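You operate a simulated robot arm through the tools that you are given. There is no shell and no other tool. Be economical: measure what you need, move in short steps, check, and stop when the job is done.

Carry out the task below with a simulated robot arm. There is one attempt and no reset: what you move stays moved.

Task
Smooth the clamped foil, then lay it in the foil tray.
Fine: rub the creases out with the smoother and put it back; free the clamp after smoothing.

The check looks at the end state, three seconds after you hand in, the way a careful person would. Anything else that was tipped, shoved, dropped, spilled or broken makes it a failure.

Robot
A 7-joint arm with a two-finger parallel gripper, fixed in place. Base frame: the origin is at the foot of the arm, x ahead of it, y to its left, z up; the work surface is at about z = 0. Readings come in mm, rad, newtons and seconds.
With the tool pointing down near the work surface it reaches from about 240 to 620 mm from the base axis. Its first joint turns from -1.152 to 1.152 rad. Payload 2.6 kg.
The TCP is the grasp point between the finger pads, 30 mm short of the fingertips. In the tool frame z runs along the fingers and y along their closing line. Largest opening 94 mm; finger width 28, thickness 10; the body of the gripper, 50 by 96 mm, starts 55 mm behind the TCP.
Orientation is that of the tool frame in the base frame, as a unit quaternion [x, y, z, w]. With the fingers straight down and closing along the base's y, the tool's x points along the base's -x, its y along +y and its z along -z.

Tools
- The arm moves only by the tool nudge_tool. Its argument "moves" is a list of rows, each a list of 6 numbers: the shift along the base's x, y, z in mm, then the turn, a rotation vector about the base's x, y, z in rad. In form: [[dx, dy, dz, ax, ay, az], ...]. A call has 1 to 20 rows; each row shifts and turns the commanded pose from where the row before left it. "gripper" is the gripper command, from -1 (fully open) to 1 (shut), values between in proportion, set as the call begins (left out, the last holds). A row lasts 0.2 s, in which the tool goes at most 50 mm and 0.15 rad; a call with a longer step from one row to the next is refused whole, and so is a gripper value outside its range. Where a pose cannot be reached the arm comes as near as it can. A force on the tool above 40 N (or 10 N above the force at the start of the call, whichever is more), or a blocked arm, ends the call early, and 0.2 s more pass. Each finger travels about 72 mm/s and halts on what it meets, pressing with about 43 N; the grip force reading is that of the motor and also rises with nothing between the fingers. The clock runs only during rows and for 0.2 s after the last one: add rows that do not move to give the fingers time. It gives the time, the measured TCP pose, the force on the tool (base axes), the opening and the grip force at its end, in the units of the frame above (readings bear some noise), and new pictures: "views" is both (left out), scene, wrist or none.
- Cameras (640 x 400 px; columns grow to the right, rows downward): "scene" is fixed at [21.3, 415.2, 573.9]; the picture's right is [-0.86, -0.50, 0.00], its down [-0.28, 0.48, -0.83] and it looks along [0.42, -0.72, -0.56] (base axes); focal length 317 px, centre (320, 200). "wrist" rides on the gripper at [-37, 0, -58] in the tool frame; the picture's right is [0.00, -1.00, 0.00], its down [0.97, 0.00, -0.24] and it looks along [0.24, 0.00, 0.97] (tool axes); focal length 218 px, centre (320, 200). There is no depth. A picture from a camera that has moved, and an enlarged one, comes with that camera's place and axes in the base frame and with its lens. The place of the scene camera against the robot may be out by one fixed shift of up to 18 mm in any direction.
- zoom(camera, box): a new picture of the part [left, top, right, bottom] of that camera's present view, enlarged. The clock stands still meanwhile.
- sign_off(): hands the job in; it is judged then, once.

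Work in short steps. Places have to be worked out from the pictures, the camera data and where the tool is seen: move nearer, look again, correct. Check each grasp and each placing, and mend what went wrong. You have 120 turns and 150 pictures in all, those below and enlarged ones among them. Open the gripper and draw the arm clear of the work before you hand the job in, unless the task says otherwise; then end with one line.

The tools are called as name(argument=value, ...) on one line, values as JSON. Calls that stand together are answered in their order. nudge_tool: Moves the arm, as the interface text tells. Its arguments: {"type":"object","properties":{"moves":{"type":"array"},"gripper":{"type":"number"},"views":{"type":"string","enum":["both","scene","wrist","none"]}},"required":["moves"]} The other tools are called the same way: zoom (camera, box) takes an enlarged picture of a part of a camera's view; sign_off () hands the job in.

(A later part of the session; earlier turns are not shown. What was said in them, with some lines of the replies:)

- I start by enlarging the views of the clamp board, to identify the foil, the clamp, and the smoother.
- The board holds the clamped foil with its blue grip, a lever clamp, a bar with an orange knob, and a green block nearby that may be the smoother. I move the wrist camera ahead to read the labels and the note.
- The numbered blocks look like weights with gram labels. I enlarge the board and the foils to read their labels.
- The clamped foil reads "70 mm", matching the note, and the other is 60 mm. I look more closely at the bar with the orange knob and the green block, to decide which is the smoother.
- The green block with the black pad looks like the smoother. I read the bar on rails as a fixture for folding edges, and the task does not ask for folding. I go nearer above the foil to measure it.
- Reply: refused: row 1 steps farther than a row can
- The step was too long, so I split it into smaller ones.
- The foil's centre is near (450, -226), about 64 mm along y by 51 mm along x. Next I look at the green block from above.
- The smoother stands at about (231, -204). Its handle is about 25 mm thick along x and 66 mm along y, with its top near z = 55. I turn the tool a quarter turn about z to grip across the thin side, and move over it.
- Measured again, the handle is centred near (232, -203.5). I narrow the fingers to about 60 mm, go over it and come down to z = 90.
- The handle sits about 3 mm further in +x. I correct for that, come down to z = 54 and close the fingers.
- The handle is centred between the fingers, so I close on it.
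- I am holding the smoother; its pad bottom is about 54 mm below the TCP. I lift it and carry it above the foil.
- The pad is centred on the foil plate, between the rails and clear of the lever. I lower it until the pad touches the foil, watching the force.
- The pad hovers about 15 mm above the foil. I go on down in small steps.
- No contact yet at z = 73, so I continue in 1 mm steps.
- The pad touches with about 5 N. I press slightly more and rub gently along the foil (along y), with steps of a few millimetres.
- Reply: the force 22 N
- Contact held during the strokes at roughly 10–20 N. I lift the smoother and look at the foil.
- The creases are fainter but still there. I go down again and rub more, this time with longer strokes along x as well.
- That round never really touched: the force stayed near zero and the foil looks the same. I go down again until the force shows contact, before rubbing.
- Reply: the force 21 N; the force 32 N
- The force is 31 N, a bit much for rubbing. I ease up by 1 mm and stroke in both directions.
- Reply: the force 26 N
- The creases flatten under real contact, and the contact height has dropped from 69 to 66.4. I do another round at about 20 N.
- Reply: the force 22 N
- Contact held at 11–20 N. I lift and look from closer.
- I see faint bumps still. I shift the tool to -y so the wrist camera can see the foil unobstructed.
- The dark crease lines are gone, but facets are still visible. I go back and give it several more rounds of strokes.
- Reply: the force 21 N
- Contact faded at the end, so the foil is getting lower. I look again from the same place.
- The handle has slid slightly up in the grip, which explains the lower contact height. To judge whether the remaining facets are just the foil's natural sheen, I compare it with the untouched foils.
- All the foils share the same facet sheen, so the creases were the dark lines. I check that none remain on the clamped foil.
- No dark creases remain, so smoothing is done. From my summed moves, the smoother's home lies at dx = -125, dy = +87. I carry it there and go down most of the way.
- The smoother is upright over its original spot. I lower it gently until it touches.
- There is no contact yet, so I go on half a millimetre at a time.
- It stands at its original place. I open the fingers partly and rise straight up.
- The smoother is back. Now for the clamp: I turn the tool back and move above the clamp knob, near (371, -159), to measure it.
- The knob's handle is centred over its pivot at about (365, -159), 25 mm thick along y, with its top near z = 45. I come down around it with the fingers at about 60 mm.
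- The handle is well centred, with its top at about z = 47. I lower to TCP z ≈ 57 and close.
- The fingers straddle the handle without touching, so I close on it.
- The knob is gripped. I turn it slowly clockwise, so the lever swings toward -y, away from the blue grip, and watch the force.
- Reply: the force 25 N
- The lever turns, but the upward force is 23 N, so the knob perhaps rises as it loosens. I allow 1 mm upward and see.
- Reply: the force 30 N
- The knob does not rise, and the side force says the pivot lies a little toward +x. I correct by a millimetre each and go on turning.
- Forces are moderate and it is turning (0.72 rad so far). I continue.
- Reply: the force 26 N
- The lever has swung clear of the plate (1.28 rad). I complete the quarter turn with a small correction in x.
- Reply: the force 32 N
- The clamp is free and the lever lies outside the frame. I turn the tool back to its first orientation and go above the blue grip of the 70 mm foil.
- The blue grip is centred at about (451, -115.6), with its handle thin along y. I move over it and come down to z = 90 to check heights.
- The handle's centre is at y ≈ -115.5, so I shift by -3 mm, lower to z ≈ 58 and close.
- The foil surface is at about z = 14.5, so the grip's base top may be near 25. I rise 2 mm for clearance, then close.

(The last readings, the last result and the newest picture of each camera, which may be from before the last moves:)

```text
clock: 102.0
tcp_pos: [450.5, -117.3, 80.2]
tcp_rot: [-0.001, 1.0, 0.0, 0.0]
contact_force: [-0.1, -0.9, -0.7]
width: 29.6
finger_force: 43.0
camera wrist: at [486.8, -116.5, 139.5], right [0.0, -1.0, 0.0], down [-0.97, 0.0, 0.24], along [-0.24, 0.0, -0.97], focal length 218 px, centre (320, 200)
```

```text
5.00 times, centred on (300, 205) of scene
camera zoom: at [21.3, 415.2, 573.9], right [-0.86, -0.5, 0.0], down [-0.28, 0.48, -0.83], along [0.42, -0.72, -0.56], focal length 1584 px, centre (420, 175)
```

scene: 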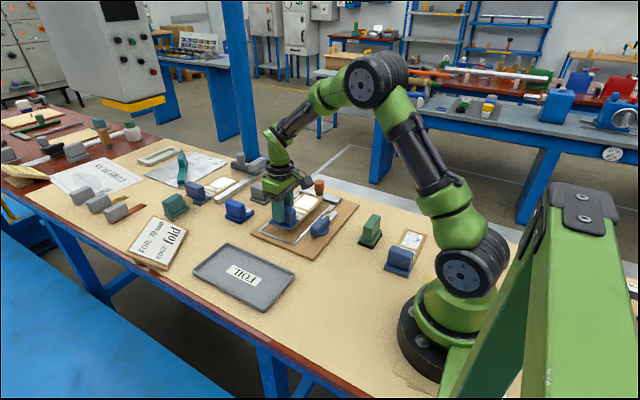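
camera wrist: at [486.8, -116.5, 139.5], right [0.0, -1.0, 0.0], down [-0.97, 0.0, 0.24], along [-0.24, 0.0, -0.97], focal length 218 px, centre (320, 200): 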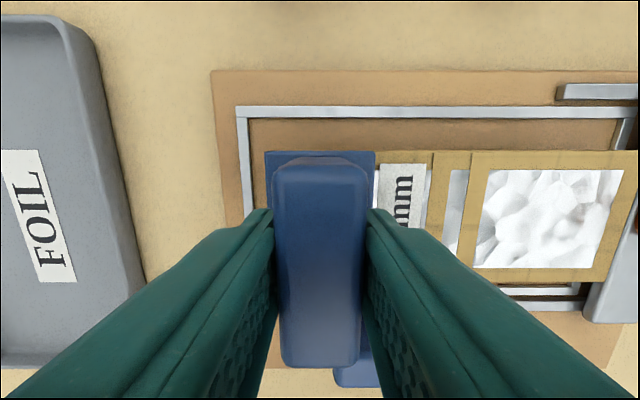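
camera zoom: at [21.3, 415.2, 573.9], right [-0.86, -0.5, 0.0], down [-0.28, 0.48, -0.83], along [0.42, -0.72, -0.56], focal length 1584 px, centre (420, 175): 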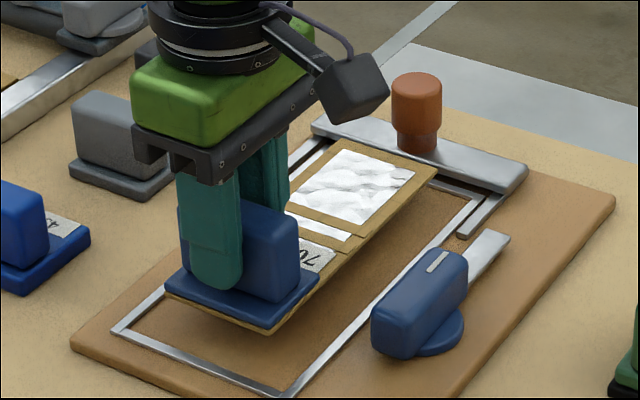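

The foil is lifted level. I raise it well clear of the bar and its knob first.

nudge_tool(moves=[[0, 0, 25, 0, 0, 0], [0, 0, 40, 0, 0, 0], [0, 0, 40, 0, 0, 0], [0, 40, 0, 0, 0, 0], [0, 40, 0, 0, 0, 0], [0, 40, 0, 0, 0, 0], [0, 0, 0, 0, 0, 0]], views="none")

nudge_tool(moves=[[-7, 6, 0, 0, 0, 0.143], [-7, 6, 0, 0, 0, 0.143], [-7, 6, 0, 0, 0, 0.143], [-7, 6, 0, 0, 0, 0.143], [-7, 6, 0, 0, 0, 0.143], [-7, 6, 0, 0, 0, 0.143], [-7, 6, 0, 0, 0, 0.143], [-7, 6, 0, 0, 0, 0.143], [-7, 6, 0, 0, 0, 0.143], [-7, 6, 0, 0, 0, 0.143], [-2, 6, 0, 0, 0, 0.1408], [0, 0, 0, 0, 0, 0]], views="both")

```text
clock: 103.6
tcp_pos: [451.1, 3.3, 184.6]
tcp_rot: [-0.001, 1.0, 0.0, 0.0]
contact_force: [-0.1, 0.1, -0.6]
width: 29.4
finger_force: 43.1
```

```text
clock: 106.2
tcp_pos: [381.1, 69.4, 184.6]
tcp_rot: [0.708, -0.706, 0.0, 0.0]
contact_force: [0.9, -1.1, 0.0]
width: 29.6
finger_force: 43.1
camera wrist: at [379.4, 107.6, 243.8], right [1.0, 0.0, 0.0], down [0.0, -0.97, 0.24], along [0.0, -0.24, -0.97], focal length 218 px, centre (320, 200)
```

scene: 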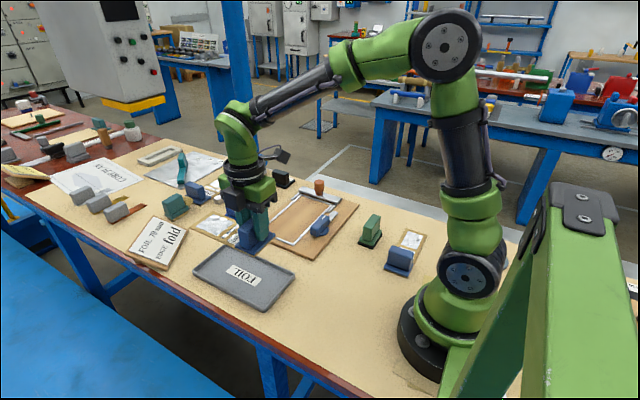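
wrist: 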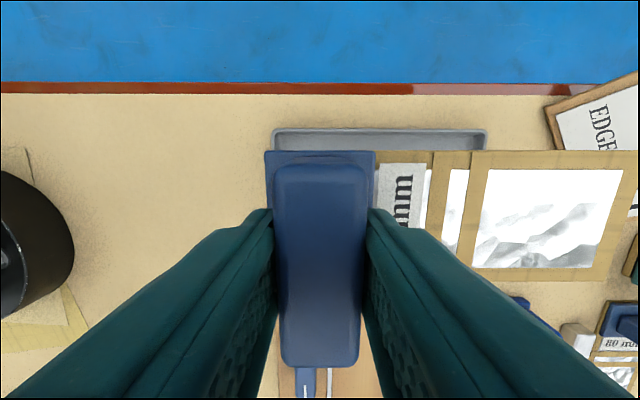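

The tray spans about x 334–549 and y 8–126, and the foil holder would span x 355–534. I shift by -3 mm in x and -2 in y and go down to just above the tray.

nudge_tool(moves=[[-3, -2, -30, 0, 0, 0], [0, 0, -40, 0, 0, 0], [0, 0, -35, 0, 0, 0], [0, 0, -8, 0, 0, 0], [0, 0, 0, 0, 0, 0]], views="both")

zoom(camera="scene", box=[180, 190, 310, 320])

```text
clock: 107.4
tcp_pos: [378.7, 68.5, 72.1]
tcp_rot: [0.707, -0.707, 0.0, 0.0]
contact_force: [-0.4, -0.9, -0.6]
width: 29.4
finger_force: 42.6
camera wrist: at [377.2, 106.0, 130.0], right [1.0, 0.0, 0.0], down [0.0, -0.97, 0.24], along [0.0, -0.24, -0.97], focal length 218 px, centre (320, 200)
```

scene: 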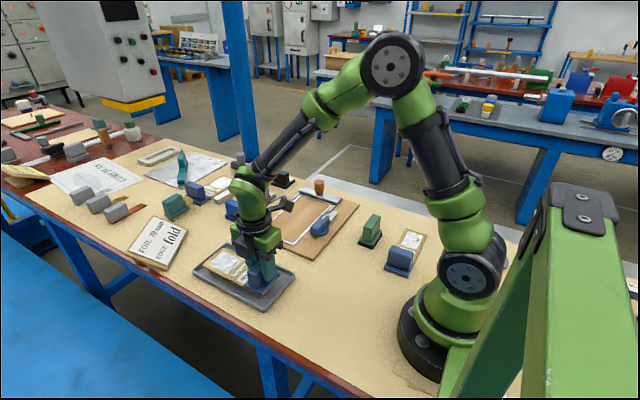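
wrist: 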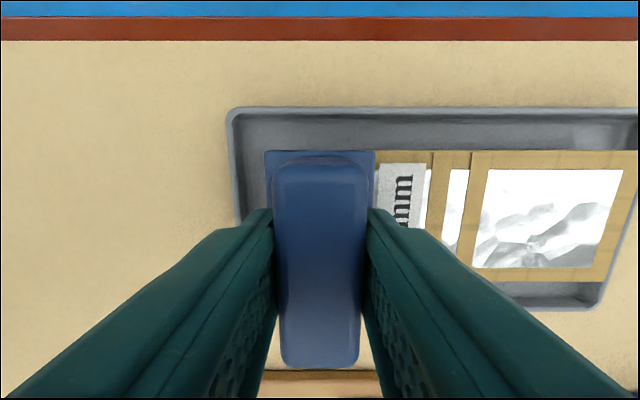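

```text
3.08 times, centred on (245, 255) of scene
camera zoom: at [21.3, 415.2, 573.9], right [-0.86, -0.5, 0.0], down [-0.28, 0.48, -0.83], along [0.42, -0.72, -0.56], focal length 975 px, centre (551, 31)
```

zoom: 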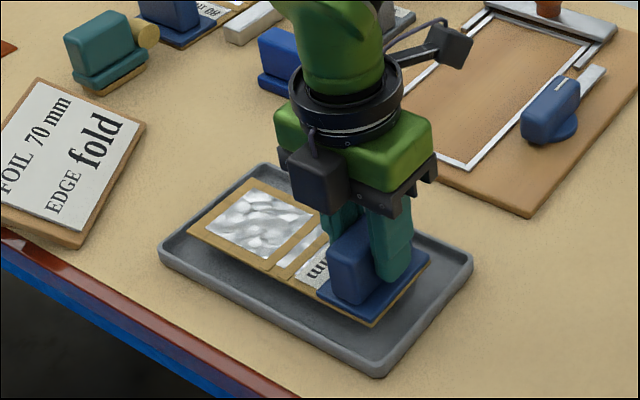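

The foil holder is well inside the tray outline. I lower it gently, with 3 mm toward the centre in y.

nudge_tool(moves=[[0, -3, -6, 0, 0, 0], [0, 0, -4, 0, 0, 0], [0, 0, -3, 0, 0, 0], [0, 0, -1, 0, 0, 0], [0, 0, 0, 0, 0, 0]], views="none")

nudge_tool(moves=[[0, 0, -1, 0, 0, 0], [0, 0, -1, 0, 0, 0], [0, 0, 0, 0, 0, 0]], views="none")

nudge_tool(moves=[[0, 0, -1, 0, 0, 0], [0, 0, -0.7, 0, 0, 0], [0, 0, 0, 0, 0, 0]], views="none")

```text
clock: 108.6
tcp_pos: [375.8, 64.3, 57.4]
tcp_rot: [0.708, -0.706, 0.0, 0.001]
contact_force: [0.3, 0.5, -0.4]
width: 29.6
finger_force: 43.0
```

```text
clock: 109.4
tcp_pos: [376.7, 64.2, 56.4]
tcp_rot: [-0.707, 0.707, 0.001, 0.0]
contact_force: [0.3, -0.5, 0.3]
width: 29.4
finger_force: 42.9
```

```text
clock: 110.2
tcp_pos: [375.8, 64.0, 53.9]
tcp_rot: [-0.707, 0.708, 0.0, 0.0]
contact_force: [0.3, 0.4, -0.4]
width: 29.5
finger_force: 43.2
```

No contact yet at z ≈ 54, so I continue and look.

nudge_tool(moves=[[0, 0, -1, 0, 0, 0], [0, 0, -0.7, 0, 0, 0], [0, 0, 0, 0, 0, 0]], views="none")

zoom(camera="scene", box=[180, 210, 310, 320])

```text
clock: 111.0
tcp_pos: [376.1, 62.7, 53.1]
tcp_rot: [0.708, -0.706, 0.0, 0.0]
contact_force: [1.3, 0.1, -0.3]
width: 29.6
finger_force: 42.7
```

```text
3.64 times, centred on (245, 265) of scene
camera zoom: at [21.3, 415.2, 573.9], right [-0.86, -0.5, 0.0], down [-0.28, 0.48, -0.83], along [0.42, -0.72, -0.56], focal length 1152 px, centre (593, -36)
```

zoom: 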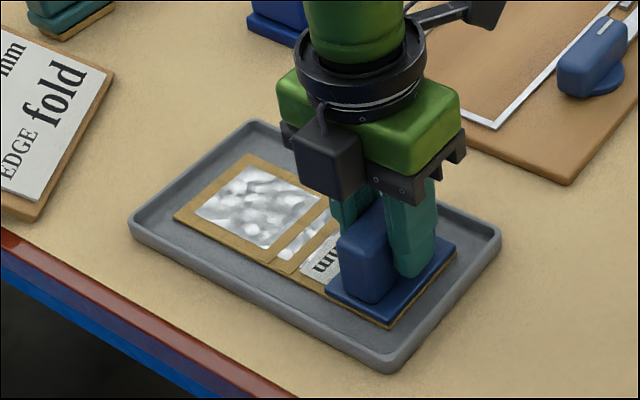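

It is nearly resting. I go on in half-millimetre steps until the force shows.

nudge_tool(moves=[[0, 0, -0.6, 0, 0, 0], [0, 0, -0.6, 0, 0, 0], [0, 0, 0, 0, 0, 0]], views="none")

nudge_tool(moves=[[0, 0, -0.6, 0, 0, 0], [0, 0, -0.6, 0, 0, 0], [0, 0, 0, 0, 0, 0]], views="none")

```text
clock: 111.8
tcp_pos: [377.4, 64.4, 52.4]
tcp_rot: [0.708, -0.706, 0.0, -0.001]
contact_force: [-6.1, 0.8, 24.9]
width: 29.7
finger_force: 43.2
```

```text
clock: 112.6
tcp_pos: [378.8, 64.3, 51.7]
tcp_rot: [0.708, -0.706, 0.002, -0.002]
contact_force: [1.0, 2.3, 25.5]
width: 29.2
finger_force: 43.4
```

The holder rests on the tray floor at 25 N. I ease up by 1 mm, release, and rise straight up.

nudge_tool(moves=[[0, 0, 1, 0, 0, 0], [0, 0, 0, 0, 0, 0]], views="none")

nudge_tool(moves=[[0, 0, 0, 0, 0, 0], [0, 0, 0, 0, 0, 0], [0, 0, 0, 0, 0, 0]], gripper=-0.3, views="none")

nudge_tool(moves=[[0, 0, 20, 0, 0, 0], [0, 0, 40, 0, 0, 0], [0, 0, 45, 0, 0, 0], [0, 0, 45, 0, 0, 0], [0, -40, 20, 0, 0, 0], [-30, -40, 0, 0, 0, 0], [0, -40, 0, 0, 0, 0], [0, 0, 0, 0, 0, 0]], views="both")

zoom(camera="scene", box=[180, 190, 310, 320])

```text
clock: 113.2
tcp_pos: [376.6, 63.2, 51.2]
tcp_rot: [0.708, -0.707, 0.0, 0.001]
contact_force: [4.4, 0.9, 10.2]
width: 29.7
finger_force: 42.7
```

```text
clock: 114.0
tcp_pos: [376.4, 63.8, 51.4]
tcp_rot: [0.708, -0.707, 0.0, 0.0]
contact_force: [-0.2, -1.0, -0.4]
width: 61.0
finger_force: 0.1
```

```text
clock: 115.8
tcp_pos: [344.3, -56.5, 219.8]
tcp_rot: [0.708, -0.706, 0.0, 0.0]
contact_force: [-0.3, -0.1, -0.3]
width: 61.0
finger_force: 0.1
camera wrist: at [343.1, -18.7, 278.2], right [1.0, 0.0, 0.0], down [0.0, -0.97, 0.24], along [0.0, -0.24, -0.97], focal length 218 px, centre (320, 200)
```

scene: 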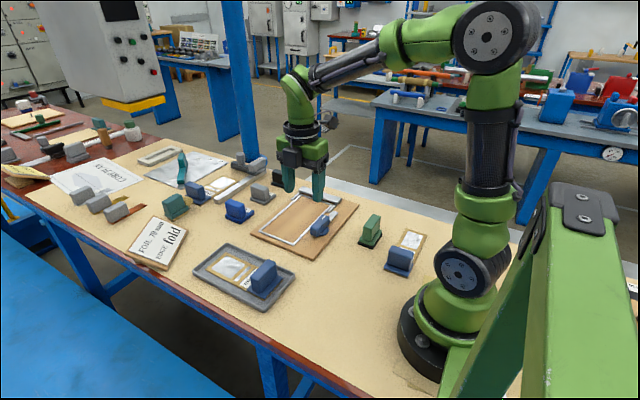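
wrist: 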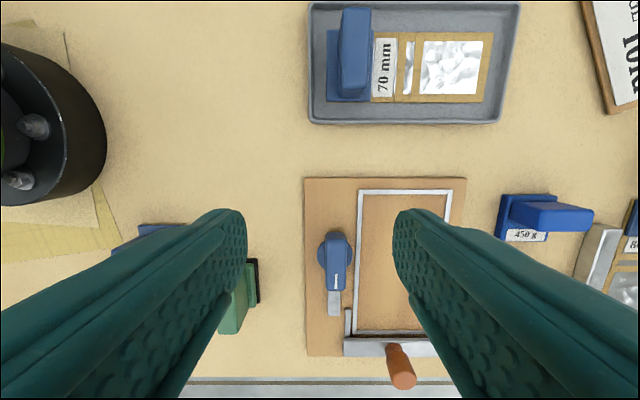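

```text
3.08 times, centred on (245, 255) of scene
camera zoom: at [21.3, 415.1, 573.9], right [-0.86, -0.5, 0.0], down [-0.28, 0.48, -0.83], along [0.42, -0.72, -0.56], focal length 975 px, centre (551, 31)
```

zoom: 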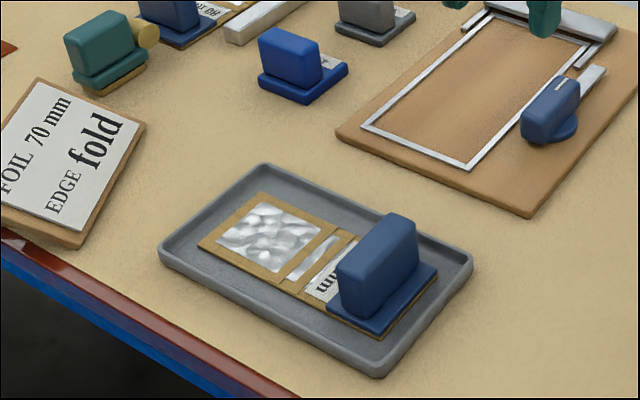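

The foil lies flat in the tray. I take one enlarged look at the foil's surface before opening fully and handing in.

zoom(camera="wrist", box=[370, 10, 530, 130])

nudge_tool(moves=[[0, 0, 40, 0, 0, 0], [0, 0, 40, 0, 0, 0], [0, 0, 30, 0, 0, 0], [0, 0, 0, 0, 0, 0]], gripper=-1, views="scene")

```text
3.33 times, centred on (450, 70) of wrist
camera zoom: at [343.1, -18.7, 278.2], right [1.0, 0.0, 0.0], down [0.0, -0.97, 0.24], along [0.0, -0.24, -0.97], focal length 728 px, centre (-113, 633)
```

zoom: 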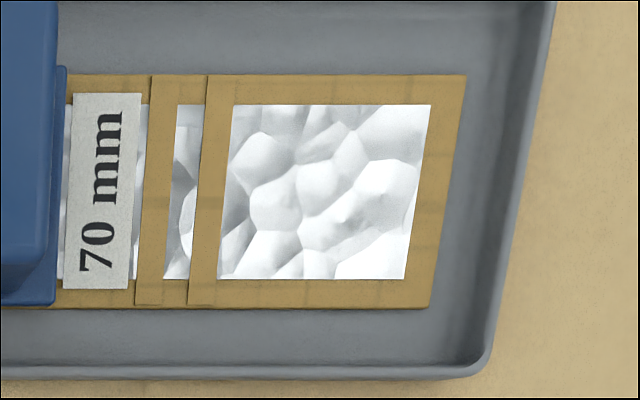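

```text
clock: 116.8
tcp_pos: [345.7, -56.7, 332.9]
tcp_rot: [0.708, -0.707, 0.0, -0.001]
contact_force: [-0.1, 0.0, 0.1]
width: 93.9
finger_force: 0.0
```

scene: 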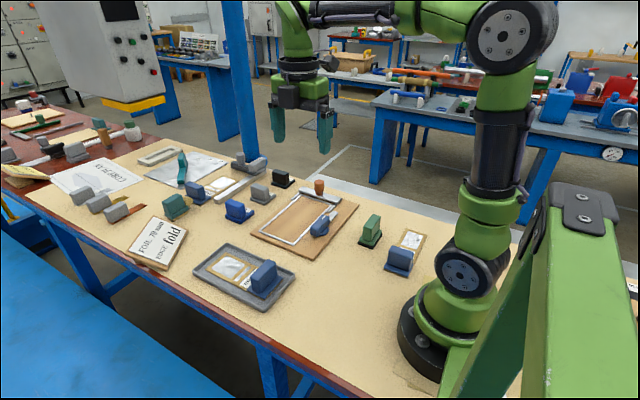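

The dark creases are gone, the smoother is back, the clamp is free, and the foil rests in the tray with the arm clear. I hand in.

sign_off()

```text
The job is handed in.
```

I rubbed out the 70 mm foil's dark creases, put the smoother back, freed the clamp and laid the foil flat in the foil tray; a faceted sheen like the untouched foils' remains, and I left the note's "EDGE fold" undone because the task didn't ask for it.
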